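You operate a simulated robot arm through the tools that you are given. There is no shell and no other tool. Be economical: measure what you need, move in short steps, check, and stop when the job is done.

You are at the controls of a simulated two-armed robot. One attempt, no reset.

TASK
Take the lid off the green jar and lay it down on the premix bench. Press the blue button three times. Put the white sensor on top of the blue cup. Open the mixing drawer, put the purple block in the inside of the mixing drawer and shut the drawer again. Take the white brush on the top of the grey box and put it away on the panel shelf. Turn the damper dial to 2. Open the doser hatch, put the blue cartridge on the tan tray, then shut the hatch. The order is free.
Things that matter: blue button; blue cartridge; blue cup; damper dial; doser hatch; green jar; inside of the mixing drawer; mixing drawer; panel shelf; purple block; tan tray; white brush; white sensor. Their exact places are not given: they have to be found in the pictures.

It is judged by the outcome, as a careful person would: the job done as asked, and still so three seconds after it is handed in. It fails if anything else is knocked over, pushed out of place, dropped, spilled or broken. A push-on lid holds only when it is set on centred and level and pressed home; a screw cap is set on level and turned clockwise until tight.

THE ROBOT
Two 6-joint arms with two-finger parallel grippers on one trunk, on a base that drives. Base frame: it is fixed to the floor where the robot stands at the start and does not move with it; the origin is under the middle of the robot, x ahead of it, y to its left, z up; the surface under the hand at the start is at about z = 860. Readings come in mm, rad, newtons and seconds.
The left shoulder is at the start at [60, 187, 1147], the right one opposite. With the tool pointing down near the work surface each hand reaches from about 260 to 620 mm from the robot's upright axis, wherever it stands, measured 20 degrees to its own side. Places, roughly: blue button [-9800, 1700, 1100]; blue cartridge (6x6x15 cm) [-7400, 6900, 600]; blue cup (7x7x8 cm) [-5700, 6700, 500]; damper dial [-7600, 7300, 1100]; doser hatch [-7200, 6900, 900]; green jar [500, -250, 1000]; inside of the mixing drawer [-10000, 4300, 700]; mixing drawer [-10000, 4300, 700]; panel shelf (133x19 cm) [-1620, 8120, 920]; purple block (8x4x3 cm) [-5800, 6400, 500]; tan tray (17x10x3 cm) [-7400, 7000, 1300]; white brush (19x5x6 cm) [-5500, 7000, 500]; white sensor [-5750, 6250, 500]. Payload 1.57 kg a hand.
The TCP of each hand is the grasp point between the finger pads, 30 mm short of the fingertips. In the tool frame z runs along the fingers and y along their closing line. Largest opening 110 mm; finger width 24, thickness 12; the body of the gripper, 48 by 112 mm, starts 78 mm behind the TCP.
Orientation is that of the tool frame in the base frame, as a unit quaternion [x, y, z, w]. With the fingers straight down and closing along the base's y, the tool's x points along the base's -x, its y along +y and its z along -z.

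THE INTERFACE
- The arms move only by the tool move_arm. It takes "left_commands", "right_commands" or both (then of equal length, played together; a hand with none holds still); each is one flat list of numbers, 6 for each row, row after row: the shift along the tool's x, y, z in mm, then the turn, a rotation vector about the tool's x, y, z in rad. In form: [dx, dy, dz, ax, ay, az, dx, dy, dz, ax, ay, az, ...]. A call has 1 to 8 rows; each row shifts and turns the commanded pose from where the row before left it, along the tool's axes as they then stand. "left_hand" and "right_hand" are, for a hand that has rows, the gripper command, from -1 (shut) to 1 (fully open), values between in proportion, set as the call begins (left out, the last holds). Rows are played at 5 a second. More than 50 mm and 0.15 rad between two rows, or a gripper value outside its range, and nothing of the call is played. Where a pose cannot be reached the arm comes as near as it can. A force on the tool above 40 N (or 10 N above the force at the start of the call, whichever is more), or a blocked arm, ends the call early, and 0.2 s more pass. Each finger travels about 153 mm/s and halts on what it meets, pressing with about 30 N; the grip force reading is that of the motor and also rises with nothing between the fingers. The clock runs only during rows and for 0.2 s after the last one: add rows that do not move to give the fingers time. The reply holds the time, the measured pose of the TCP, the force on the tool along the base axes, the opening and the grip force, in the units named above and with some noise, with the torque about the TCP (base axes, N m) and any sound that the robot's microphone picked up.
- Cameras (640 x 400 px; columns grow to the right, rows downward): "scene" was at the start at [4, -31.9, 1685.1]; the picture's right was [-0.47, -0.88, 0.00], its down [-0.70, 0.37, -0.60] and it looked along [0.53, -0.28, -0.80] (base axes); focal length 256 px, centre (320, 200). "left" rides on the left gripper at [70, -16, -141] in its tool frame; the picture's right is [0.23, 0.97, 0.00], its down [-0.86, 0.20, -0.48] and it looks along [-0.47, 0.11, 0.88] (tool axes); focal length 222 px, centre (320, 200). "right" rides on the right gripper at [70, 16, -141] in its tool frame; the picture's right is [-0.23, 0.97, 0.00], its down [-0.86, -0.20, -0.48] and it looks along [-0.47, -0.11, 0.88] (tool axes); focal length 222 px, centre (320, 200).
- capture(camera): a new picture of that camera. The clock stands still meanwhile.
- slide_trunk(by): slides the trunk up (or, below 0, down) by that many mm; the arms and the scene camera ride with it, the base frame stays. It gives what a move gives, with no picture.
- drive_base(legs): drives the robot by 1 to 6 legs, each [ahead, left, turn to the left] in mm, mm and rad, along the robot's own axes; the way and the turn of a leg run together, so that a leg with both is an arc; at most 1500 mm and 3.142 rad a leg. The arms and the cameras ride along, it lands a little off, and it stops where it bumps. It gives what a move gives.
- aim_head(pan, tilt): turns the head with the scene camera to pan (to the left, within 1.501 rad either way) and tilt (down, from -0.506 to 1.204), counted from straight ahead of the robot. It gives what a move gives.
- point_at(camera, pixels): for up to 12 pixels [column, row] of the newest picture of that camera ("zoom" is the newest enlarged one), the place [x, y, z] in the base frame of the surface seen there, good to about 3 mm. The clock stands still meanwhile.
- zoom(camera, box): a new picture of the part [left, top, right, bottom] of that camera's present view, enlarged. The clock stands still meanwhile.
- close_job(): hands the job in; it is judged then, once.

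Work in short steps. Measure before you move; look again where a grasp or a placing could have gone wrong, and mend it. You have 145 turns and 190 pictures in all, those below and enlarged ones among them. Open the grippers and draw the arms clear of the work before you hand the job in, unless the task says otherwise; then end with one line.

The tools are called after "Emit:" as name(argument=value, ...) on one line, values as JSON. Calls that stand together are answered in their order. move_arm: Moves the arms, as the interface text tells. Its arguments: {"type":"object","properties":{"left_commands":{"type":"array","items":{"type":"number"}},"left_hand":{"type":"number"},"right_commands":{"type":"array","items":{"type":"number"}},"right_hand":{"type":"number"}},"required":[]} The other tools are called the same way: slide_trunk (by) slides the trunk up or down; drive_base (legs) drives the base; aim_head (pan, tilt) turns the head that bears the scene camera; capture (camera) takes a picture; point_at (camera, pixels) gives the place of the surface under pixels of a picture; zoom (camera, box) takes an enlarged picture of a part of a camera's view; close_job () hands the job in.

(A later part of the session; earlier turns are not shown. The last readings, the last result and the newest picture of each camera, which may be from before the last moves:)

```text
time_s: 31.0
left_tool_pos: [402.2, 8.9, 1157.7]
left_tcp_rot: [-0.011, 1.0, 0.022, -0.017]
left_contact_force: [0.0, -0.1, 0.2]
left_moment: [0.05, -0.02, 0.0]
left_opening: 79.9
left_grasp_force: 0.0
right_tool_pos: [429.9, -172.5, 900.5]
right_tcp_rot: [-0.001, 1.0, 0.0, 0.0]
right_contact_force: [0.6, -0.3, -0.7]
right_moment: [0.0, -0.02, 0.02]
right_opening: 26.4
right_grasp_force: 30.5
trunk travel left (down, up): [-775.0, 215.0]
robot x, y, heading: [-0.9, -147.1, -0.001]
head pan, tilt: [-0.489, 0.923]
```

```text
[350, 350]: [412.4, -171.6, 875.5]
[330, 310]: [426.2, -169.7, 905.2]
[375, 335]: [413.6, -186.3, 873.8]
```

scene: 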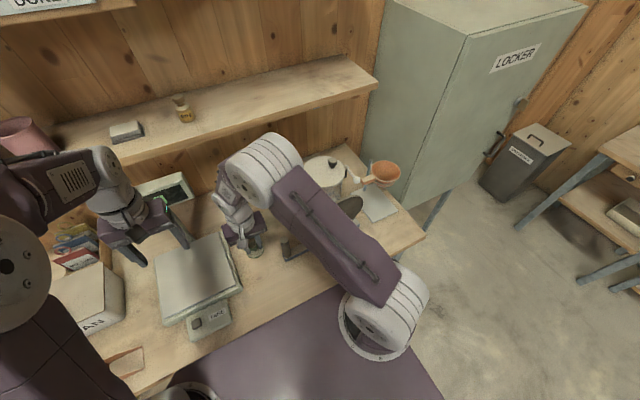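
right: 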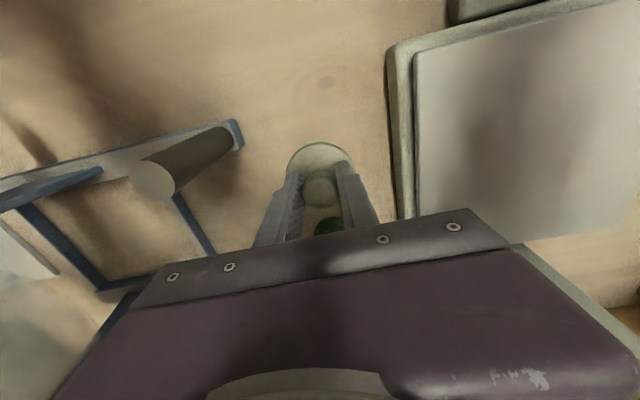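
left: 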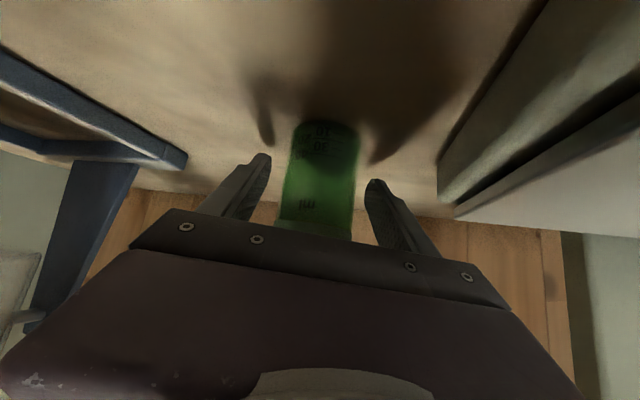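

Emit:
move_arm(right_commands=[0, 0, 1.5, 0, 0, 0, 0, 0, 1.5, 0, 0, 0, 0, 0, 1.5, 0, 0, 0])

```text
time_s: 31.8
left_tool_pos: [398.1, 7.1, 1160.8]
left_tcp_rot: [-0.011, 1.0, 0.021, -0.016]
left_contact_force: [0.2, -1.6, 0.0]
left_moment: [0.0, 0.01, 0.0]
left_opening: 79.6
left_grasp_force: 0.1
right_tool_pos: [429.1, -172.5, 898.9]
right_tcp_rot: [0.0, 1.0, 0.002, 0.004]
right_contact_force: [2.8, -3.8, 38.4]
right_moment: [-0.12, 0.06, 0.05]
right_opening: 26.6
right_grasp_force: 30.0
trunk travel left (down, up): [-775.0, 215.0]
robot x, y, heading: [-2.7, -145.9, -0.004]
head pan, tilt: [-0.489, 0.923]
```

Contact at 38 N: the lid is on the bench. Ease off a little, open and rise.

Emit:
move_arm(right_commands=[0, 0, -2.5, 0, 0, 0, 0, 0, 0, 0, 0, 0])

Emit:
move_arm(right_commands=[0, 0, 0, 0, 0, 0, 0, 0, 0, 0, 0, 0, 0, 0, -40, 0, 0, 0, 0, 0, -50, 0, 0, 0, 0, 0, -50, 0, 0, 0, 0, 0, -50, 0, 0, 0, 0, 0, -50, 0, 0, 0], right_hand=0)

Emit:
capture(camera="right")

```text
time_s: 32.4
left_tool_pos: [400.0, 8.0, 1160.0]
left_tcp_rot: [-0.011, 1.0, 0.022, -0.018]
left_contact_force: [-0.4, -1.0, 0.4]
left_moment: [-0.01, 0.0, 0.0]
left_opening: 80.1
left_grasp_force: 0.1
right_tool_pos: [429.0, -172.8, 898.7]
right_tcp_rot: [0.0, 1.0, 0.001, 0.002]
right_contact_force: [7.0, -0.2, 27.2]
right_moment: [0.01, -0.44, 0.02]
right_opening: 26.4
right_grasp_force: 29.9
trunk travel left (down, up): [-775.0, 215.0]
robot x, y, heading: [-4.1, -147.8, -0.003]
head pan, tilt: [-0.489, 0.923]
```

```text
time_s: 34.0
left_tool_pos: [401.3, 8.3, 1159.6]
left_tcp_rot: [-0.011, 1.0, 0.021, -0.017]
left_contact_force: [-0.4, 0.3, 0.1]
left_moment: [0.0, -0.01, 0.02]
left_opening: 80.0
left_grasp_force: 0.0
right_tool_pos: [429.0, -173.9, 1138.4]
right_tcp_rot: [-0.001, 1.0, 0.0, 0.0]
right_contact_force: [-0.2, 0.3, 0.3]
right_moment: [0.0, -0.01, -0.01]
right_opening: 54.9
right_grasp_force: 0.0
trunk travel left (down, up): [-775.0, 215.0]
robot x, y, heading: [0.6, -148.8, -0.002]
head pan, tilt: [-0.489, 0.923]
```

```text
157 pictures are left
```

right: 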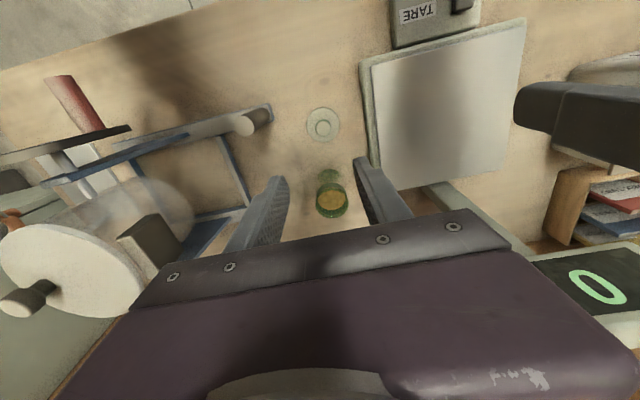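

The lid lies flat at (430,-173), the jar stands open. Now I back off, turn toward the far stations and look around.

Emit:
drive_base(legs=[[-900, 0, 0], [0, 0, 2.28]])

Emit:
aim_head(pan=0, tilt=0.2)

Emit:
capture(camera="scene")

```text
time_s: 44.1
left_tool_pos: [-1278.7, 63.2, 1158.9]
left_tcp_rot: [0.908, -0.417, 0.006, 0.026]
left_contact_force: [-0.5, 0.4, -0.5]
left_moment: [0.02, 0.0, -0.02]
left_opening: 79.6
left_grasp_force: 0.1
right_tool_pos: [-1156.7, 200.6, 1136.4]
right_tcp_rot: [0.904, -0.427, 0.0, 0.0]
right_contact_force: [-0.1, 0.4, 0.2]
right_moment: [0.0, 0.02, 0.0]
right_opening: 55.0
right_grasp_force: 0.0
trunk travel left (down, up): [-775.0, 215.0]
robot x, y, heading: [-903.6, -147.7, 2.26]
head pan, tilt: [-0.489, 0.923]
```

```text
time_s: 45.2
left_tool_pos: [-1278.1, 63.4, 1159.4]
left_tcp_rot: [0.908, -0.418, 0.006, 0.027]
left_contact_force: [0.2, 1.0, 0.5]
left_moment: [0.04, -0.02, -0.04]
left_opening: 79.9
left_grasp_force: 0.1
right_tool_pos: [-1156.3, 199.2, 1137.1]
right_tcp_rot: [0.905, -0.426, -0.001, 0.0]
right_contact_force: [0.1, -1.1, -0.6]
right_moment: [0.03, -0.02, 0.01]
right_opening: 55.1
right_grasp_force: 0.0
trunk travel left (down, up): [-775.0, 215.0]
robot x, y, heading: [-903.4, -147.9, 2.257]
head pan, tilt: [0.0, 0.201]
```

```text
156 pictures are left
```

scene: 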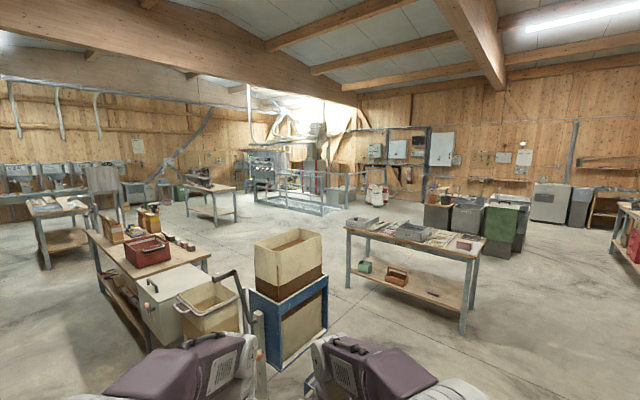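

A large workshop. I measure obstacles along the way.

Emit:
point_at(camera="scene", pixels=[[250, 300], [325, 330], [347, 240], [470, 280], [210, 258], [425, 210], [390, 195], [520, 240], [232, 205], [265, 200], [350, 205], [345, 300]])

Emit:
zoom(camera="scene", box=[230, 110, 470, 260])

```text
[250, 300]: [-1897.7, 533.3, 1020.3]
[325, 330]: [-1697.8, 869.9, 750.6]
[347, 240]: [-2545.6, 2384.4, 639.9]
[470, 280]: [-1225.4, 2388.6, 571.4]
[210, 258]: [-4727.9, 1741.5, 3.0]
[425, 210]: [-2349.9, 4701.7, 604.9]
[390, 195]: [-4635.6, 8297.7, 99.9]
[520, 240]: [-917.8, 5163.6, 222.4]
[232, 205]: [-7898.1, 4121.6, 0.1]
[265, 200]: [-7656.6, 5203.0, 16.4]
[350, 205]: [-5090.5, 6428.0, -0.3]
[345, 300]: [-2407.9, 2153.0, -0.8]
```

```text
2.67 times, centred on (350, 185) of scene
```

zoom: 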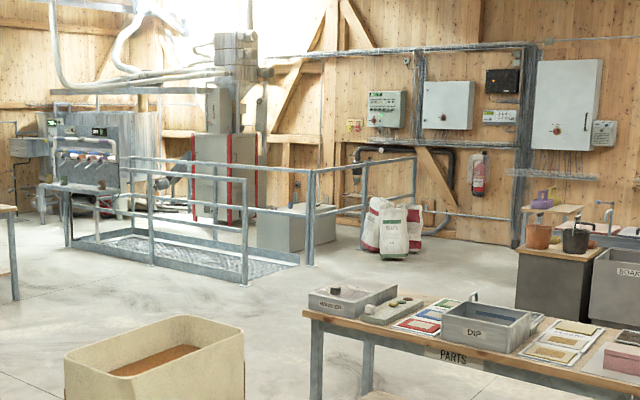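

I measure the railing, the grey boxes and the machine in the zoom.

Emit:
point_at(camera="zoom", pixels=[[247, 282], [310, 262], [72, 244], [290, 212], [325, 210], [90, 187], [60, 188], [225, 170], [108, 130], [413, 178], [360, 240], [200, 250]])

Emit:
zoom(camera="scene", box=[230, 130, 370, 220])

```text
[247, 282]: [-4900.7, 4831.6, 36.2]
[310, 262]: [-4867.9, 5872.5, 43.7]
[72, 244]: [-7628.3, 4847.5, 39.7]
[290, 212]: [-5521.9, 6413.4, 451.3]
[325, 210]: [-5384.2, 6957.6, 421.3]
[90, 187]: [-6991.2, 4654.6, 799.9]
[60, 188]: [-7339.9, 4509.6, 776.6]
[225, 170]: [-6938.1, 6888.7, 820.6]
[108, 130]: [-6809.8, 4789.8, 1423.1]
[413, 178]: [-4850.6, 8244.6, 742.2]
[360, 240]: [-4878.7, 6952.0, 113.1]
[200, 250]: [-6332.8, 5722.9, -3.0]
```

```text
4.44 times, centred on (300, 175) of scene
```

zoom: 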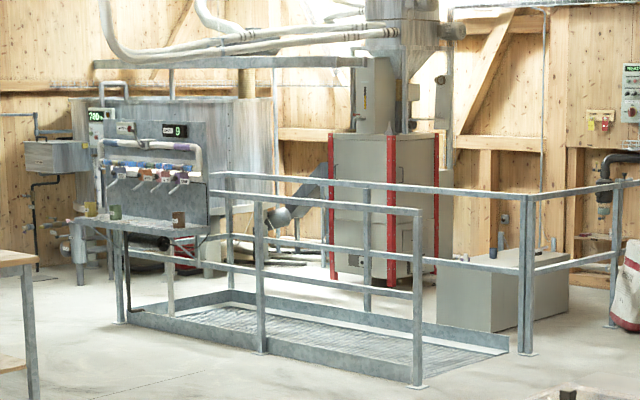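

The grey box stands behind a railing (posts near x≈−4870). I go between cart and table in two stages, first to about (−1000,1350), then look along −x.

Emit:
drive_base(legs=[[0, 0, -0.626], [1450, 0, 0], [0, 0, 1.354]])

Emit:
capture(camera="scene")

```text
time_s: 57.4
left_tool_pos: [-1411.7, 1186.7, 1159.1]
left_tcp_rot: [0.998, -0.063, 0.016, 0.022]
left_contact_force: [-0.5, 0.1, 0.1]
left_moment: [0.07, -0.01, 0.04]
left_opening: 79.8
left_grasp_force: 0.1
right_tool_pos: [-1412.2, 1369.4, 1135.6]
right_tcp_rot: [0.997, -0.074, 0.0, 0.0]
right_contact_force: [-0.1, 0.9, 0.3]
right_moment: [0.0, 0.05, 0.03]
right_opening: 54.7
right_grasp_force: 0.1
trunk travel left (down, up): [-775.0, 215.0]
robot x, y, heading: [-988.4, 1283.0, 2.995]
head pan, tilt: [0.0, 0.201]
```

```text
153 pictures are left
```

scene: 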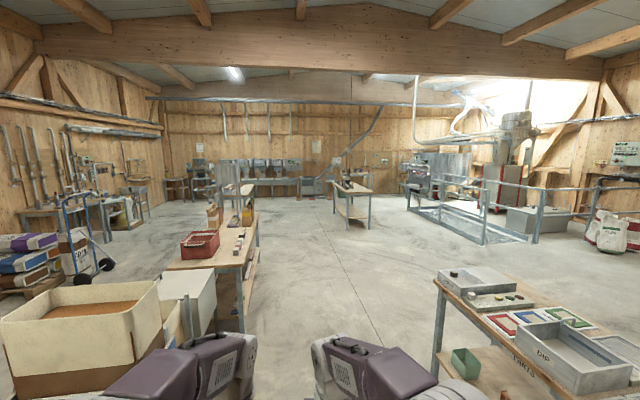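

The aisle ahead is open; I check its width and the west part.

Emit:
point_at(camera="scene", pixels=[[245, 325], [215, 300], [435, 370], [372, 228], [483, 243], [536, 242], [408, 208], [333, 212], [560, 205], [500, 210]])

Emit:
zoom(camera="scene", box=[370, 100, 640, 270])

Emit:
zoom(camera="scene", box=[160, 120, 400, 260])

```text
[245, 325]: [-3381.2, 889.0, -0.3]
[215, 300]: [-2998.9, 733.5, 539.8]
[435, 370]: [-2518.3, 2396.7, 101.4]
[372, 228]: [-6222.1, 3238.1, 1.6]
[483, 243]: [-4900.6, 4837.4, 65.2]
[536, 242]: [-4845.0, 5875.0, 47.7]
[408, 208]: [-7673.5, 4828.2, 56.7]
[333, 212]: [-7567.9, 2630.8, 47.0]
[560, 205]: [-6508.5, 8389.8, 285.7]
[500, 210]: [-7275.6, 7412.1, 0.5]
```

```text
2.35 times, centred on (505, 185) of scene
```

zoom: 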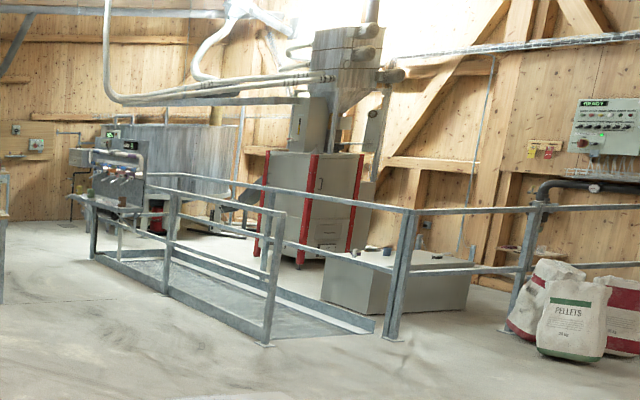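

```text
2.67 times, centred on (280, 190) of scene
```

zoom: 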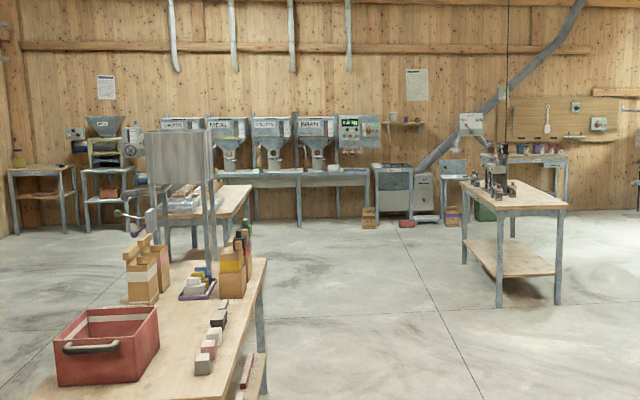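

The boxes must be reached round the west side. I drive the aisle to about (−5300,3870).

Emit:
drive_base(legs=[[0, 0, -0.114], [1200, 0, 0], [1193, 0, 0], [0, 0, -0.517], [1404, 0, 0], [1403, 0, 0]])

Emit:
capture(camera="scene")

```text
time_s: 84.3
left_tool_pos: [-5663.1, 4103.6, 1159.4]
left_tcp_rot: [0.927, -0.375, 0.008, 0.027]
left_contact_force: [0.1, -0.2, 0.5]
left_moment: [-0.01, -0.03, -0.01]
left_opening: 79.8
left_grasp_force: 0.0
right_tool_pos: [-5553.9, 4250.6, 1136.2]
right_tcp_rot: [0.923, -0.385, 0.0, 0.0]
right_contact_force: [0.4, -0.4, -0.3]
right_moment: [-0.02, -0.01, 0.01]
right_opening: 55.1
right_grasp_force: 0.0
trunk travel left (down, up): [-775.0, 215.0]
robot x, y, heading: [-5268.3, 3928.4, 2.351]
head pan, tilt: [0.0, 0.201]
```

```text
150 pictures are left
```

scene: 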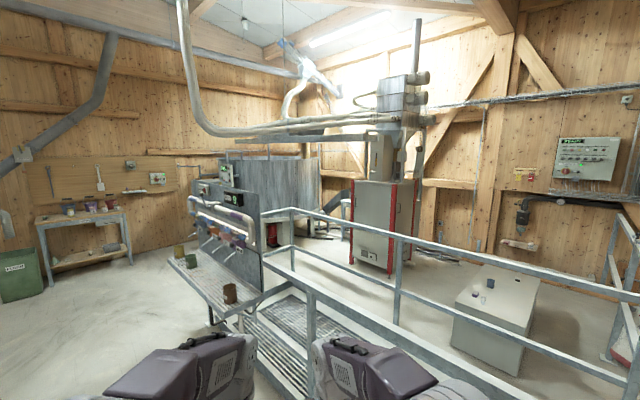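

The doser cabinet is beyond the panel; I continue west past the panel, then turn north.

Emit:
drive_base(legs=[[0, 0, 0.799], [1110, 0, 0], [1110, 0, 0], [1110, 0, 0], [0, 0, -1.58]])

Emit:
capture(camera="scene")

Emit:
aim_head(pan=-0.8, tilt=0.3)

Emit:
capture(camera="scene")

```text
time_s: 106.5
left_tool_pos: [-8741.3, 4313.5, 1158.1]
left_tcp_rot: [0.707, -0.706, -0.003, 0.028]
left_contact_force: [-0.3, 0.7, -0.1]
left_moment: [-0.04, -0.05, -0.01]
left_opening: 79.8
left_grasp_force: 0.1
right_tool_pos: [-8559.5, 4337.9, 1137.1]
right_tcp_rot: [-0.7, 0.714, 0.0, 0.0]
right_contact_force: [0.1, -0.5, 0.4]
right_moment: [0.0, 0.0, 0.01]
right_opening: 55.0
right_grasp_force: 0.0
trunk travel left (down, up): [-775.0, 215.0]
robot x, y, heading: [-8593.9, 3907.3, 1.547]
head pan, tilt: [0.0, 0.201]
```

```text
149 pictures are left
```

scene: 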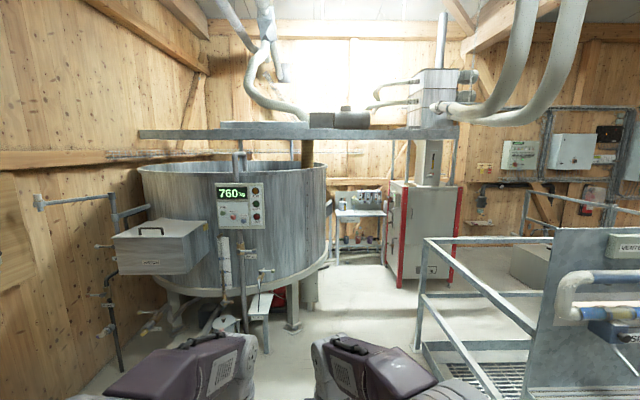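

```text
time_s: 107.6
left_tool_pos: [-8741.4, 4313.2, 1158.7]
left_tcp_rot: [0.707, -0.706, -0.003, 0.028]
left_contact_force: [-0.1, -0.3, -0.6]
left_moment: [-0.01, -0.06, 0.03]
left_opening: 79.9
left_grasp_force: 0.1
right_tool_pos: [-8559.9, 4337.3, 1136.9]
right_tcp_rot: [-0.699, 0.715, 0.0, 0.0]
right_contact_force: [-0.7, -0.5, 0.9]
right_moment: [0.0, 0.04, 0.0]
right_opening: 54.9
right_grasp_force: 0.1
trunk travel left (down, up): [-775.0, 215.0]
robot x, y, heading: [-8590.6, 3904.0, 1.548]
head pan, tilt: [-0.799, 0.3]
```

```text
148 pictures are left
```

scene: 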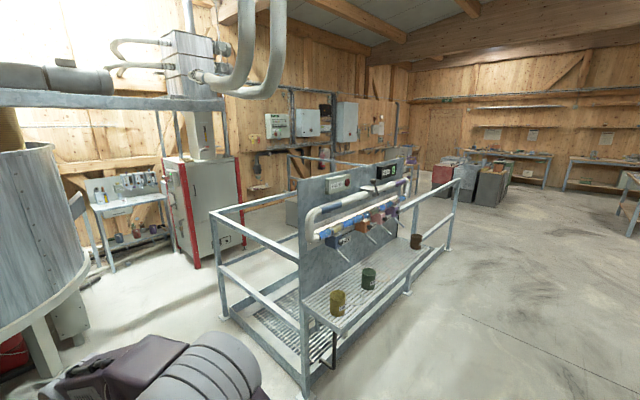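

There is an aisle between the tank and the railing. I measure it.

Emit:
point_at(camera="scene", pixels=[[222, 315], [305, 392], [215, 215], [55, 370], [88, 260], [75, 200], [195, 262], [165, 215], [245, 250], [120, 270], [105, 200], [150, 260]])

Emit:
zoom(camera="scene", box=[60, 120, 260, 280])

```text
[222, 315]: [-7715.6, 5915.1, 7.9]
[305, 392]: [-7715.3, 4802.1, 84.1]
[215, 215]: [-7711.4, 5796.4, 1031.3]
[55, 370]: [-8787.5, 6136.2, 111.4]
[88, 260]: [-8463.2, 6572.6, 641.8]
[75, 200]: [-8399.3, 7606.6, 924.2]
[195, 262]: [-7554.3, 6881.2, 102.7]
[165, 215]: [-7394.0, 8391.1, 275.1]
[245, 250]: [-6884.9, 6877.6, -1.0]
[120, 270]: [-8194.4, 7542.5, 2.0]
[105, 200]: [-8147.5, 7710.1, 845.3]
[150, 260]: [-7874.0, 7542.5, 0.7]
```

```text
2.50 times, centred on (160, 200) of scene
```

zoom: 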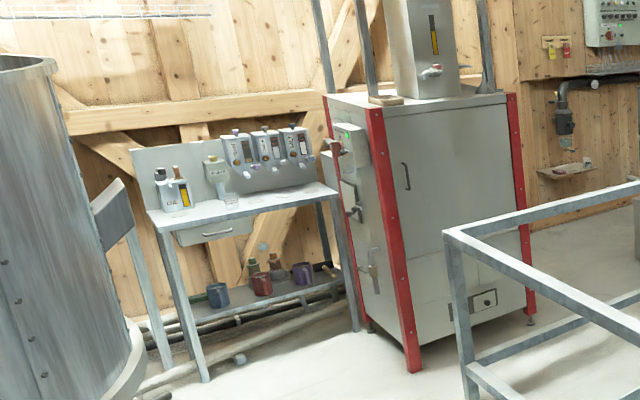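

The south face of the cabinet (y≈6880) carries the door; its free strip is ~1 m deep, so I can stay facing north. I drive up the aisle to about (−8085,6300).

Emit:
aim_head(pan=0, tilt=0.5)

Emit:
drive_base(legs=[[0, 0, 0.023], [900, -506, 0], [700, 0, 0]])

Emit:
capture(camera="scene")

```text
time_s: 108.8
left_tool_pos: [-8741.9, 4313.5, 1158.1]
left_tcp_rot: [0.707, -0.707, -0.003, 0.028]
left_contact_force: [0.5, 0.0, -0.5]
left_moment: [-0.02, 0.0, -0.01]
left_opening: 79.8
left_grasp_force: 0.1
right_tool_pos: [-8561.2, 4337.9, 1136.4]
right_tcp_rot: [-0.7, 0.715, 0.0, 0.0]
right_contact_force: [0.8, -0.7, -1.1]
right_moment: [0.01, -0.01, 0.03]
right_opening: 54.9
right_grasp_force: 0.0
trunk travel left (down, up): [-775.0, 215.0]
robot x, y, heading: [-8587.4, 3910.0, 1.552]
head pan, tilt: [0.0, 0.499]
```

```text
time_s: 117.9
left_tool_pos: [-8259.4, 5910.2, 1158.9]
left_tcp_rot: [0.718, -0.696, -0.002, 0.029]
left_contact_force: [-0.7, 0.1, 1.1]
left_moment: [-0.02, 0.0, 0.04]
left_opening: 79.7
left_grasp_force: 0.1
right_tool_pos: [-8078.4, 5939.6, 1137.7]
right_tcp_rot: [0.711, -0.703, 0.001, 0.001]
right_contact_force: [0.0, -0.1, -0.2]
right_moment: [-0.01, -0.01, 0.01]
right_opening: 55.0
right_grasp_force: 0.2
trunk travel left (down, up): [-775.0, 215.0]
robot x, y, heading: [-8099.2, 5509.1, 1.578]
head pan, tilt: [0.0, 0.499]
```

```text
146 pictures are left
```

scene: 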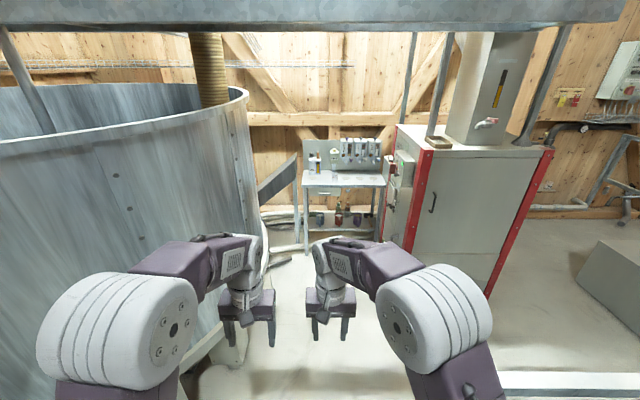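

I check clearances: tank wall, overhead beam, cabinet.

Emit:
point_at(camera="scene", pixels=[[300, 12], [240, 130], [250, 200], [220, 170], [402, 240], [540, 150], [400, 130], [437, 143], [432, 203], [485, 123], [388, 185], [620, 260]])

Emit:
zoom(camera="scene", box=[280, 90, 560, 260])

```text
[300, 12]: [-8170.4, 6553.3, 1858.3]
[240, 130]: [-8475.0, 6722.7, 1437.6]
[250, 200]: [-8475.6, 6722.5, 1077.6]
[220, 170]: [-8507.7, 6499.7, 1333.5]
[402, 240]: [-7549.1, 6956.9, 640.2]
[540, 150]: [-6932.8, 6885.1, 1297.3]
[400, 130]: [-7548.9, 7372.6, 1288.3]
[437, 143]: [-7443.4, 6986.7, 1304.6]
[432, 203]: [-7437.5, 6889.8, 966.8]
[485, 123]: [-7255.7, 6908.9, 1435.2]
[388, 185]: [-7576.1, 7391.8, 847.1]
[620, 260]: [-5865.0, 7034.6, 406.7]
```

```text
2.29 times, centred on (420, 175) of scene
```

zoom: 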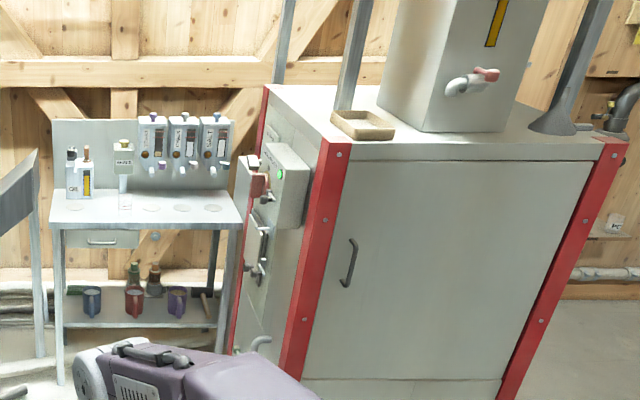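

The door handle is at (−7437,6890,967), hinges on the right; the tan tray is on top at (−7443,6987,1304). I drive to about (−7750,6290) facing north.

Emit:
drive_base(legs=[[780, 0, -0.007], [0, -350, 0]])

Emit:
aim_head(pan=-0.4, tilt=0.6)

Emit:
capture(camera="scene")

```text
time_s: 124.0
left_tool_pos: [-7911.2, 6695.1, 1158.5]
left_tcp_rot: [0.714, -0.699, -0.003, 0.028]
left_contact_force: [-1.0, -0.4, 0.3]
left_moment: [-0.01, -0.03, 0.01]
left_opening: 79.8
left_grasp_force: 0.0
right_tool_pos: [-7730.6, 6724.8, 1137.1]
right_tcp_rot: [0.707, -0.707, 0.001, -0.001]
right_contact_force: [0.7, 0.7, -0.1]
right_moment: [0.03, -0.01, 0.02]
right_opening: 54.8
right_grasp_force: 0.1
trunk travel left (down, up): [-775.0, 215.0]
robot x, y, heading: [-7751.5, 6291.9, 1.575]
head pan, tilt: [0.0, 0.499]
```

```text
time_s: 124.8
left_tool_pos: [-7909.7, 6695.4, 1158.7]
left_tcp_rot: [0.714, -0.699, -0.003, 0.029]
left_contact_force: [0.1, -0.8, -0.3]
left_moment: [-0.03, -0.01, 0.0]
left_opening: 79.9
left_grasp_force: 0.0
right_tool_pos: [-7728.0, 6723.4, 1135.9]
right_tcp_rot: [-0.707, 0.707, 0.0, -0.001]
right_contact_force: [-0.3, 0.0, 0.1]
right_moment: [-0.01, -0.02, -0.01]
right_opening: 54.8
right_grasp_force: 0.0
trunk travel left (down, up): [-775.0, 215.0]
robot x, y, heading: [-7752.5, 6294.5, 1.573]
head pan, tilt: [-0.4, 0.6]
```

```text
144 pictures are left
```

scene: 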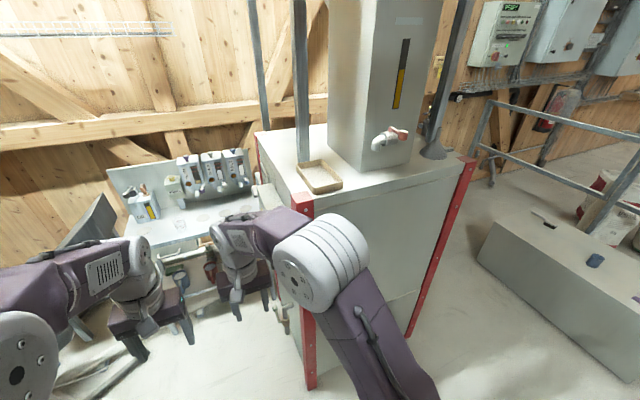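

The dial should be on the cabinet's west side. I draw both hands 120 mm back, step west, turn to face east and go up beside it.

Emit:
move_arm(left_commands=[40, 0, 0, 0, 0, 0, 40, 0, 0, 0, 0, 0, 30, 0, 0, 0, 0, 0], right_commands=[40, 0, 0, 0, 0, 0, 40, 0, 0, 0, 0, 0, 40, 0, 0, 0, 0, 0])

Emit:
drive_base(legs=[[0, 330, 0], [0, 0, -1.57], [0, 750, 0]])

Emit:
aim_head(pan=0.2, tilt=0.6)

Emit:
capture(camera="scene")

```text
time_s: 125.6
left_tool_pos: [-7908.5, 6584.3, 1163.2]
left_tcp_rot: [0.715, -0.699, -0.003, 0.027]
left_contact_force: [-0.3, -0.3, 0.2]
left_moment: [0.01, 0.0, -0.03]
left_opening: 79.8
left_grasp_force: 0.1
right_tool_pos: [-7728.2, 6601.4, 1136.9]
right_tcp_rot: [0.707, -0.707, -0.001, -0.001]
right_contact_force: [0.3, -0.5, 0.6]
right_moment: [0.02, 0.01, -0.02]
right_opening: 55.2
right_grasp_force: 0.1
trunk travel left (down, up): [-775.0, 215.0]
robot x, y, heading: [-7753.4, 6295.6, 1.575]
head pan, tilt: [-0.4, 0.6]
```

```text
time_s: 135.3
left_tool_pos: [-7795.9, 7199.9, 1162.4]
left_tcp_rot: [-0.013, 1.0, 0.021, -0.018]
left_contact_force: [-0.5, -0.4, 0.0]
left_moment: [0.0, -0.01, 0.01]
left_opening: 79.7
left_grasp_force: 0.0
right_tool_pos: [-7777.4, 7023.2, 1136.5]
right_tcp_rot: [-0.003, 1.0, 0.0, -0.001]
right_contact_force: [0.4, 0.3, 0.0]
right_moment: [0.02, 0.02, 0.01]
right_opening: 55.1
right_grasp_force: 0.0
trunk travel left (down, up): [-775.0, 215.0]
robot x, y, heading: [-8086.4, 7046.5, 0.004]
head pan, tilt: [-0.4, 0.6]
```

```text
time_s: 136.3
left_tool_pos: [-7796.5, 7202.2, 1162.5]
left_tcp_rot: [-0.013, 1.0, 0.021, -0.018]
left_contact_force: [-0.4, -0.2, -0.3]
left_moment: [0.0, -0.02, -0.01]
left_opening: 79.8
left_grasp_force: 0.1
right_tool_pos: [-7778.0, 7022.9, 1136.8]
right_tcp_rot: [-0.003, 1.0, 0.0, 0.001]
right_contact_force: [1.2, 0.1, 0.1]
right_moment: [-0.01, 0.0, -0.02]
right_opening: 55.0
right_grasp_force: 0.0
trunk travel left (down, up): [-775.0, 215.0]
robot x, y, heading: [-8087.1, 7043.9, 0.007]
head pan, tilt: [0.201, 0.6]
```

```text
143 pictures are left
```

scene: 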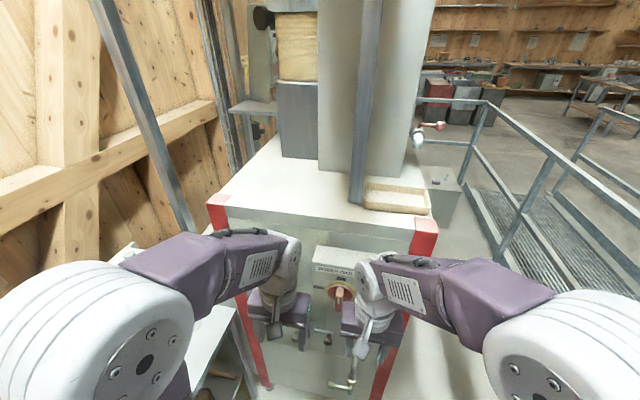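

The damper box with a red dial is between the hands at (338,290). Zoom in.

Emit:
zoom(camera="scene", box=[290, 230, 400, 300])

Emit:
zoom(camera="scene", box=[280, 280, 380, 400])

```text
5.71 times, centred on (345, 265) of scene
```

zoom: 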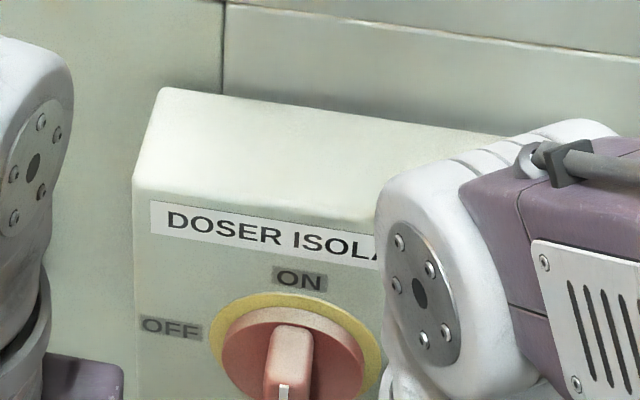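

```text
3.33 times, centred on (330, 340) of scene
```

zoom: 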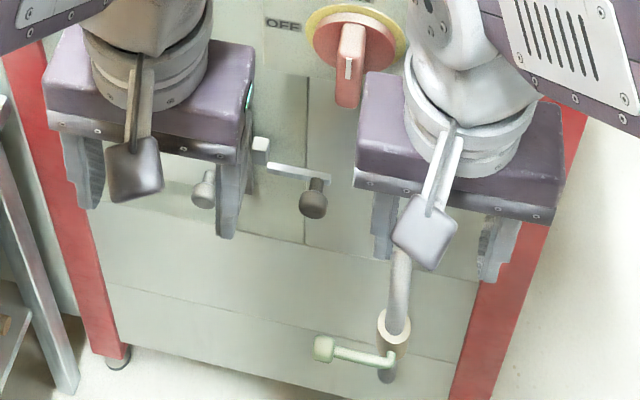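

That is the isolator (leave alone). I measure it, and move the hands apart for a free view of the face.

Emit:
point_at(camera="zoom", pixels=[[350, 60], [320, 190], [200, 190], [270, 170], [335, 350], [395, 340]])

Emit:
move_arm(left_commands=[0, 40, -30, 0, 0, 0, 0, 40, -30, 0, 0, 0, 0, 40, -30, 0, 0, 0, 0, 40, 0, 0, 0, 0], right_commands=[0, -40, -30, 0, 0, 0, 0, -40, -30, 0, 0, 0, 0, -40, -30, 0, 0, 0, 0, -40, 0, 0, 0, 0])

Emit:
aim_head(pan=0.2, tilt=0.8)

Emit:
capture(camera="scene")

```text
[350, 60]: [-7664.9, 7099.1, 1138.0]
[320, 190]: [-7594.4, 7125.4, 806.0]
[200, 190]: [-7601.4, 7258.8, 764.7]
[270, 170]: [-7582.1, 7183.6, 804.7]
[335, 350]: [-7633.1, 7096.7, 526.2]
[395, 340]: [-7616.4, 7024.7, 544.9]
```

```text
time_s: 137.3
left_tool_pos: [-7795.7, 7360.0, 1259.6]
left_tcp_rot: [-0.013, 1.0, 0.021, -0.018]
left_contact_force: [0.4, 0.3, -0.6]
left_moment: [0.0, 0.02, 0.01]
left_opening: 79.7
left_grasp_force: 0.0
right_tool_pos: [-7777.3, 6863.8, 1227.3]
right_tcp_rot: [-0.003, 1.0, 0.001, -0.001]
right_contact_force: [0.3, 0.3, 0.1]
right_moment: [-0.02, 0.05, 0.02]
right_opening: 55.1
right_grasp_force: 0.0
trunk travel left (down, up): [-775.0, 215.0]
robot x, y, heading: [-8089.1, 7045.1, 0.005]
head pan, tilt: [0.201, 0.6]
```

```text
time_s: 138.0
left_tool_pos: [-7797.3, 7357.9, 1259.9]
left_tcp_rot: [-0.013, 1.0, 0.022, -0.018]
left_contact_force: [0.0, -0.1, 0.3]
left_moment: [-0.01, 0.01, -0.03]
left_opening: 79.7
left_grasp_force: 0.0
right_tool_pos: [-7777.1, 6862.1, 1226.1]
right_tcp_rot: [-0.002, 1.0, 0.0, 0.0]
right_contact_force: [1.0, -0.1, 0.2]
right_moment: [0.02, 0.02, 0.03]
right_opening: 54.9
right_grasp_force: 0.1
trunk travel left (down, up): [-775.0, 215.0]
robot x, y, heading: [-8086.0, 7045.8, 0.008]
head pan, tilt: [0.201, 0.799]
```

```text
140 pictures are left
```

scene: 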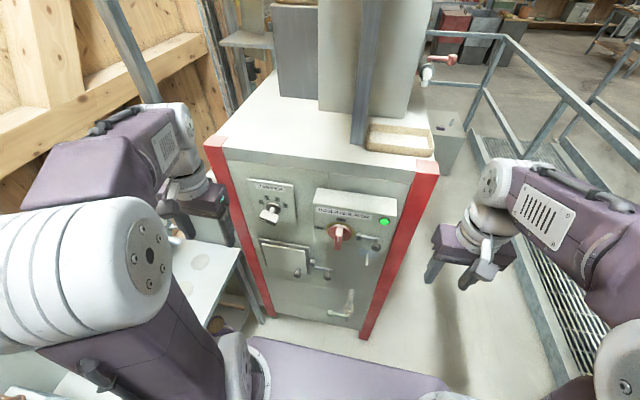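

The whole west face is visible: a dial plate at (270,205), a small hatch with a latch at (288,262). Zoom in.

Emit:
zoom(camera="scene", box=[230, 160, 350, 240])

Emit:
point_at(camera="zoom", pixels=[[210, 270], [240, 290], [150, 150], [350, 170], [180, 320], [225, 240], [335, 300]])

Emit:
zoom(camera="scene", box=[240, 220, 390, 330])

Emit:
point_at(camera="zoom", pixels=[[100, 90], [110, 220], [300, 120], [340, 200], [400, 210], [250, 180], [160, 150], [470, 330]])

```text
5.00 times, centred on (290, 200) of scene
```

zoom: 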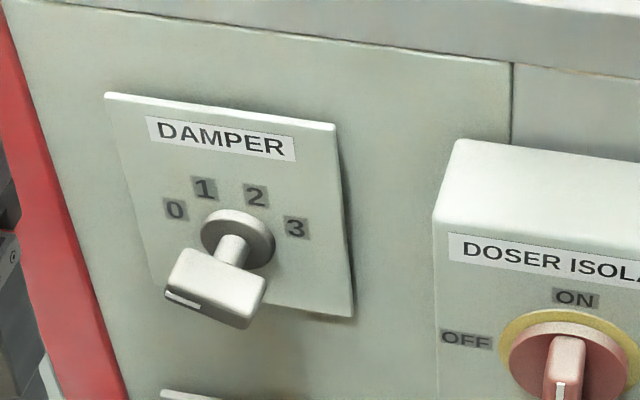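

```text
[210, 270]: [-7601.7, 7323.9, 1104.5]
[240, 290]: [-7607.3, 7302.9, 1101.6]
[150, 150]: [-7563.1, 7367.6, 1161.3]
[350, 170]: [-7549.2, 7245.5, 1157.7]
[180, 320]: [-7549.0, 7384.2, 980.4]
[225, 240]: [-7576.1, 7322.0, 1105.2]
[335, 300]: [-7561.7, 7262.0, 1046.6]
```

```text
3.64 times, centred on (315, 275) of scene
```

zoom: 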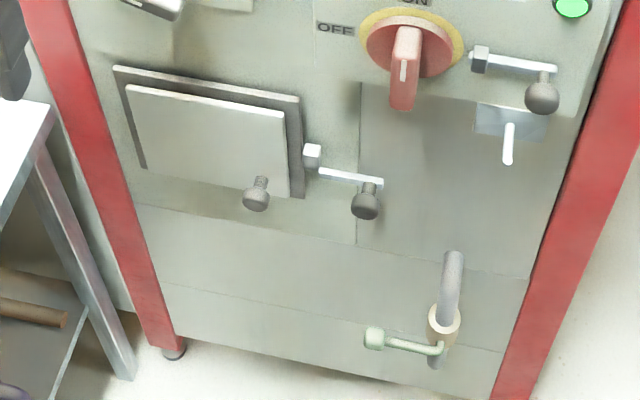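

```text
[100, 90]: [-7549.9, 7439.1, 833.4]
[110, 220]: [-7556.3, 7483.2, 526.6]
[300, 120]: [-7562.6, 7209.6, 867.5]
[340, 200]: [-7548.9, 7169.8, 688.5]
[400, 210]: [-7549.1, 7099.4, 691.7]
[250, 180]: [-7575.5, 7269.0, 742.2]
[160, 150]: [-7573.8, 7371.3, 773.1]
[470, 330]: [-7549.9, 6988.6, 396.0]
```

I take a closer zoom of the dial and measure its labels and bar.

Emit:
zoom(camera="scene", box=[255, 185, 305, 230])

Emit:
point_at(camera="zoom", pixels=[[115, 165], [195, 118], [325, 140], [428, 220], [165, 340], [130, 395], [195, 370], [345, 365], [290, 180], [260, 320], [190, 270], [330, 330]])

```text
8.89 times, centred on (280, 208) of scene
```

zoom: 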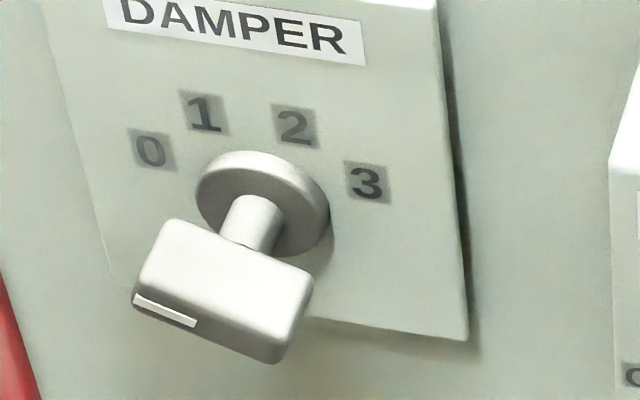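

```text
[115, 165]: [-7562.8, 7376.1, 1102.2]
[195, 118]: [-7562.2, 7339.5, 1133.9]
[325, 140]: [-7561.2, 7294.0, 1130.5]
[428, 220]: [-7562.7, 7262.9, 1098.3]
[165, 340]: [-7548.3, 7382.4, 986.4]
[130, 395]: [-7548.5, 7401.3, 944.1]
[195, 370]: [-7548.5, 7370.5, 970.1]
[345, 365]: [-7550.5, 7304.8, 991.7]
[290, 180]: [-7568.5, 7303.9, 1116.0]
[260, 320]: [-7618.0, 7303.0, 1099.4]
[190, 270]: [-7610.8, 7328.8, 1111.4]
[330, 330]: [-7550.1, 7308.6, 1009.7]
```

The bar points at 0 (about 69° left of up); 2 is ~92° clockwise. Axis ≈ (y 7320, z 1097). I need more distance for a horizontal tool; I check the base size and the tank behind.

Emit:
point_at(camera="scene", pixels=[[320, 345], [250, 342], [440, 385], [265, 380], [390, 372]])

Emit:
aim_head(pan=-1.5, tilt=0.9)

Emit:
capture(camera="scene")

```text
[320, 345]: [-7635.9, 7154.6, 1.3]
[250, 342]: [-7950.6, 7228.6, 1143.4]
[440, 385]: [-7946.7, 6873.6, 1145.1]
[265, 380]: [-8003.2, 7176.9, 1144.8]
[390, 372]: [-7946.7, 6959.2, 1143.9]
```

```text
time_s: 139.7
left_tool_pos: [-7797.0, 7358.3, 1259.0]
left_tcp_rot: [-0.014, 1.0, 0.022, -0.018]
left_contact_force: [-0.5, -0.5, -0.5]
left_moment: [-0.04, 0.0, 0.0]
left_opening: 79.8
left_grasp_force: 0.1
right_tool_pos: [-7777.3, 6863.4, 1225.4]
right_tcp_rot: [-0.003, 1.0, 0.0, 0.0]
right_contact_force: [0.2, -0.7, -0.4]
right_moment: [0.04, -0.01, -0.02]
right_opening: 55.2
right_grasp_force: 0.1
trunk travel left (down, up): [-775.0, 215.0]
robot x, y, heading: [-8090.1, 7045.6, 0.007]
head pan, tilt: [-1.499, 0.901]
```

```text
136 pictures are left
```

scene: 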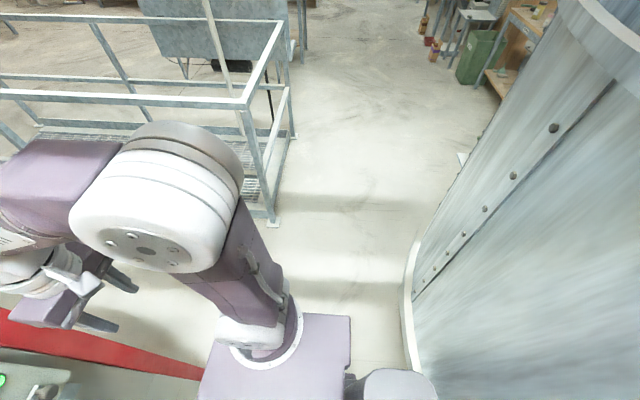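

Emit:
point_at(camera="scene", pixels=[[350, 330], [406, 340], [410, 365], [440, 395], [415, 285], [480, 330], [432, 388], [215, 345]])

```text
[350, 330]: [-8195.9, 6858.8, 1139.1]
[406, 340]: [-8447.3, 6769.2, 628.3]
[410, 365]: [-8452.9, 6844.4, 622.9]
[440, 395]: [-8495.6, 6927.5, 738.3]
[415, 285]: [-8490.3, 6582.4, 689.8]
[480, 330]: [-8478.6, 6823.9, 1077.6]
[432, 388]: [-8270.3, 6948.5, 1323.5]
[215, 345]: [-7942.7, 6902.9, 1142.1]
```

Enough room for a small move: back 70 mm, right 130 mm, and raise the trunk by 80.

Emit:
drive_base(legs=[[-70, -130, -0.007]])

Emit:
slide_trunk(by=60)

Emit:
aim_head(pan=0.5, tilt=0.8)

Emit:
move_arm(left_commands=[0, 0, 0, 0, -0.15, 0, 0, 0, 0, 0, -0.15, 0, 0, 0, 0, 0, -0.15, 0, 0, 0, 0, 0, -0.15, 0, 0, 0, 0, 0, -0.15, 0, 0, 0, 0, 0, -0.15, 0, 0, 0, 0, 0, -0.15, 0, 0, 0, 0, 0, -0.15, 0])

```text
time_s: 141.1
left_tool_pos: [-7861.8, 7229.8, 1257.3]
left_tcp_rot: [-0.009, 1.0, 0.021, -0.018]
left_contact_force: [0.2, 1.0, -0.3]
left_moment: [-0.01, 0.02, 0.01]
left_opening: 79.8
left_grasp_force: 0.0
right_tool_pos: [-7848.3, 6734.5, 1226.1]
right_tcp_rot: [0.001, 1.0, -0.002, -0.001]
right_contact_force: [-0.1, -0.1, -0.6]
right_moment: [-0.06, -0.04, 0.0]
right_opening: 55.1
right_grasp_force: 0.1
trunk travel left (down, up): [-775.0, 215.0]
robot x, y, heading: [-8158.4, 6916.9, 0.002]
head pan, tilt: [-1.499, 0.901]
```

```text
time_s: 142.1
left_tool_pos: [-7863.4, 7227.1, 1319.9]
left_tcp_rot: [-0.011, 1.0, 0.022, -0.018]
left_contact_force: [-0.4, 0.2, 0.0]
left_moment: [0.02, 0.01, 0.0]
left_opening: 79.9
left_grasp_force: 0.0
right_tool_pos: [-7849.2, 6731.5, 1285.8]
right_tcp_rot: [0.001, 1.0, 0.0, 0.0]
right_contact_force: [0.1, 0.1, 0.6]
right_moment: [0.01, 0.02, -0.02]
right_opening: 55.1
right_grasp_force: 0.2
trunk travel left (down, up): [-835.0, 155.0]
robot x, y, heading: [-8158.2, 6920.7, 0.002]
head pan, tilt: [-1.499, 0.901]
```

```text
time_s: 144.0
left_tool_pos: [-7817.3, 7158.0, 1328.4]
left_tcp_rot: [0.024, 0.999, 0.039, -0.013]
left_contact_force: [0.3, -0.3, 0.3]
left_moment: [-0.01, 0.01, -0.01]
left_opening: 79.4
left_grasp_force: 0.0
right_tool_pos: [-7841.4, 6653.7, 1282.2]
right_tcp_rot: [0.032, 0.999, 0.016, 0.004]
right_contact_force: [0.1, -0.4, -0.5]
right_moment: [-0.02, 0.0, -0.01]
right_opening: 55.1
right_grasp_force: 0.1
trunk travel left (down, up): [-835.0, 155.0]
robot x, y, heading: [-8132.2, 6911.6, -0.077]
head pan, tilt: [0.499, 0.799]
```

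```text
time_s: 144.4
left_tool_pos: [-7797.9, 7188.7, 1315.5]
left_tcp_rot: [0.036, 0.999, 0.018, 0.024]
left_contact_force: [0.9, 0.4, -0.6]
left_moment: [0.03, 0.0, -0.02]
left_opening: 79.7
left_grasp_force: 0.0
right_tool_pos: [-7841.4, 6669.5, 1287.6]
right_tcp_rot: [0.045, 0.999, -0.004, 0.008]
right_contact_force: [-0.5, -0.2, 0.1]
right_moment: [0.03, -0.01, 0.0]
right_opening: 55.1
right_grasp_force: 0.0
trunk travel left (down, up): [-835.0, 155.0]
robot x, y, heading: [-8115.2, 6907.3, -0.112]
head pan, tilt: [0.499, 0.799]
stopped in row 1 (left hand): the arm was blocked; the commanded pose is now the measured one
```

The robot heading drifted to −0.11 and an arm was blocked: something touches. Look.

Emit:
capture(camera="scene")

Emit:
capture(camera="left")

Emit:
capture(camera="right")

```text
135 pictures are left
```

scene: 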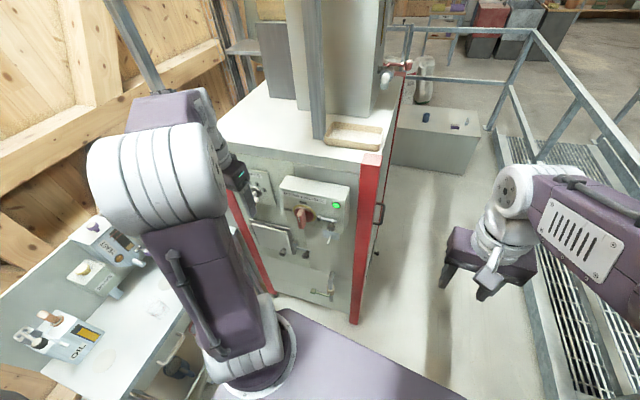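

```text
134 pictures are left
```

left: 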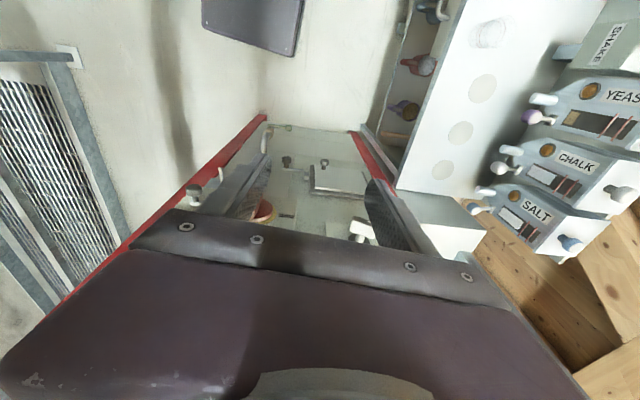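

```text
133 pictures are left
```

right: 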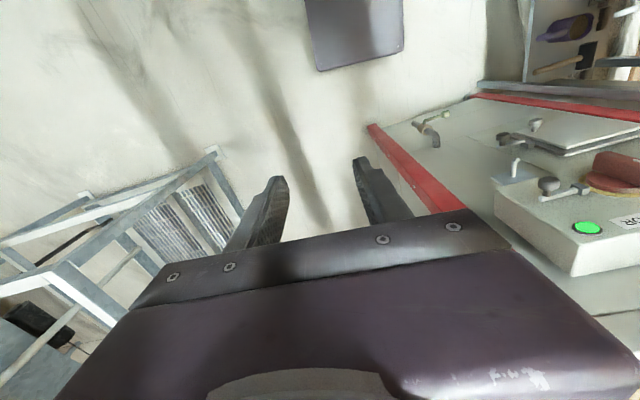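

I step forward 40 mm away from the tank, correct the heading, and see whether it stays.

Emit:
drive_base(legs=[[40, 0, 0.112]])

Emit:
move_arm(right_commands=[0, 0, 0, 0, 0, 0, 0, 0, 0, 0, 0, 0, 0, 0, 0, 0, 0, 0, 0, 0, 0, 0, 0, 0])

```text
time_s: 145.1
left_tool_pos: [-7844.6, 7309.0, 1271.8]
left_tcp_rot: [-0.012, 1.0, -0.016, 0.024]
left_contact_force: [0.5, -0.6, -0.8]
left_moment: [0.04, -0.01, 0.02]
left_opening: 79.9
left_grasp_force: 0.0
right_tool_pos: [-7835.6, 6774.0, 1286.6]
right_tcp_rot: [-0.011, 0.999, -0.042, 0.006]
right_contact_force: [-0.5, -0.3, -0.3]
right_moment: [0.04, 0.01, 0.01]
right_opening: 54.9
right_grasp_force: 0.2
trunk travel left (down, up): [-835.0, 155.0]
robot x, y, heading: [-8138.1, 6904.6, -0.028]
head pan, tilt: [0.499, 0.799]
stopped in leg 1: the robot was blocked; the commanded pose is now the measured one
```

```text
time_s: 145.4
left_tool_pos: [-7879.3, 7356.7, 1249.8]
left_tcp_rot: [-0.032, 0.999, -0.034, 0.024]
left_contact_force: [-1.0, 0.1, 0.1]
left_moment: [0.05, -0.05, 0.02]
left_opening: 79.8
left_grasp_force: 0.1
right_tool_pos: [-7849.3, 6827.8, 1284.8]
right_tcp_rot: [-0.029, 0.998, -0.06, 0.009]
right_contact_force: [-0.8, -0.5, -1.1]
right_moment: [0.04, -0.07, 0.0]
right_opening: 55.1
right_grasp_force: 0.0
trunk travel left (down, up): [-835.0, 155.0]
robot x, y, heading: [-8151.1, 6899.6, 0.011]
head pan, tilt: [0.499, 0.799]
stopped in row 1 (left hand): the arm was blocked; the commanded pose is now the measured one
```

The left arm itself is being pushed – most likely by the head. I turn the head away to the right.

Emit:
aim_head(pan=-0.2, tilt=0.8)

Emit:
capture(camera="scene")

```text
time_s: 146.5
left_tool_pos: [-7961.3, 7379.3, 1253.7]
left_tcp_rot: [-0.083, 0.996, -0.03, 0.022]
left_contact_force: [0.3, -0.6, -0.2]
left_moment: [0.02, 0.0, 0.01]
left_opening: 79.9
left_grasp_force: 0.2
right_tool_pos: [-7875.4, 6854.6, 1283.7]
right_tcp_rot: [-0.081, 0.995, -0.057, 0.009]
right_contact_force: [0.2, 0.0, -0.6]
right_moment: [0.04, 0.01, 0.02]
right_opening: 54.9
right_grasp_force: 0.1
trunk travel left (down, up): [-835.0, 155.0]
robot x, y, heading: [-8194.9, 6902.6, 0.114]
head pan, tilt: [-0.201, 0.799]
```

```text
132 pictures are left
```

scene: 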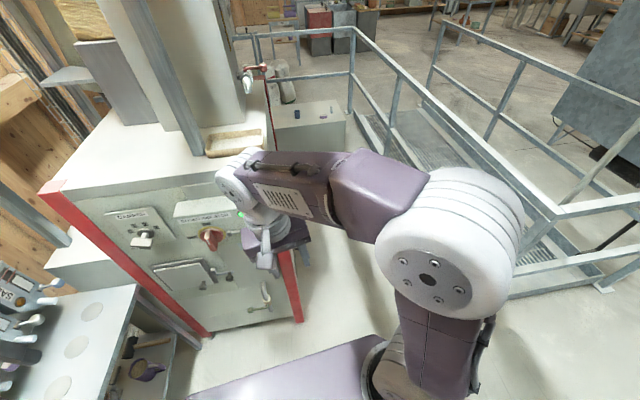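

Emit:
move_arm(left_commands=[0, 0, 0, 0, 0, 0, 0, 0, 0, 0, 0, 0, 0, 0, 0, 0, 0, 0, 0, 0, 0, 0, 0, 0])

Emit:
aim_head(pan=-0.3, tilt=0.8)

```text
time_s: 147.7
left_tool_pos: [-7934.1, 7367.4, 1254.7]
left_tcp_rot: [-0.06, 0.997, -0.031, 0.026]
left_contact_force: [0.0, -0.8, 0.3]
left_moment: [0.02, 0.02, 0.0]
left_opening: 79.8
left_grasp_force: 0.0
right_tool_pos: [-7873.6, 6838.9, 1285.1]
right_tcp_rot: [-0.059, 0.997, -0.058, 0.012]
right_contact_force: [0.8, -0.3, 0.1]
right_moment: [0.06, 0.04, 0.0]
right_opening: 55.1
right_grasp_force: 0.0
trunk travel left (down, up): [-835.0, 155.0]
robot x, y, heading: [-8179.2, 6896.1, 0.07]
head pan, tilt: [-0.201, 0.799]
stopped in row 4 (left hand): the arm was blocked; the commanded pose is now the measured one
```

```text
time_s: 148.4
left_tool_pos: [-7940.6, 7372.5, 1254.4]
left_tcp_rot: [-0.064, 0.997, -0.031, 0.026]
left_contact_force: [-0.5, 0.7, -1.2]
left_moment: [0.01, -0.03, 0.0]
left_opening: 79.8
left_grasp_force: 0.0
right_tool_pos: [-7877.2, 6843.5, 1286.5]
right_tcp_rot: [-0.062, 0.996, -0.057, 0.013]
right_contact_force: [0.3, 0.4, 0.1]
right_moment: [-0.02, -0.04, -0.01]
right_opening: 54.9
right_grasp_force: 0.1
trunk travel left (down, up): [-835.0, 155.0]
robot x, y, heading: [-8181.6, 6901.7, 0.078]
head pan, tilt: [-0.3, 0.799]
```

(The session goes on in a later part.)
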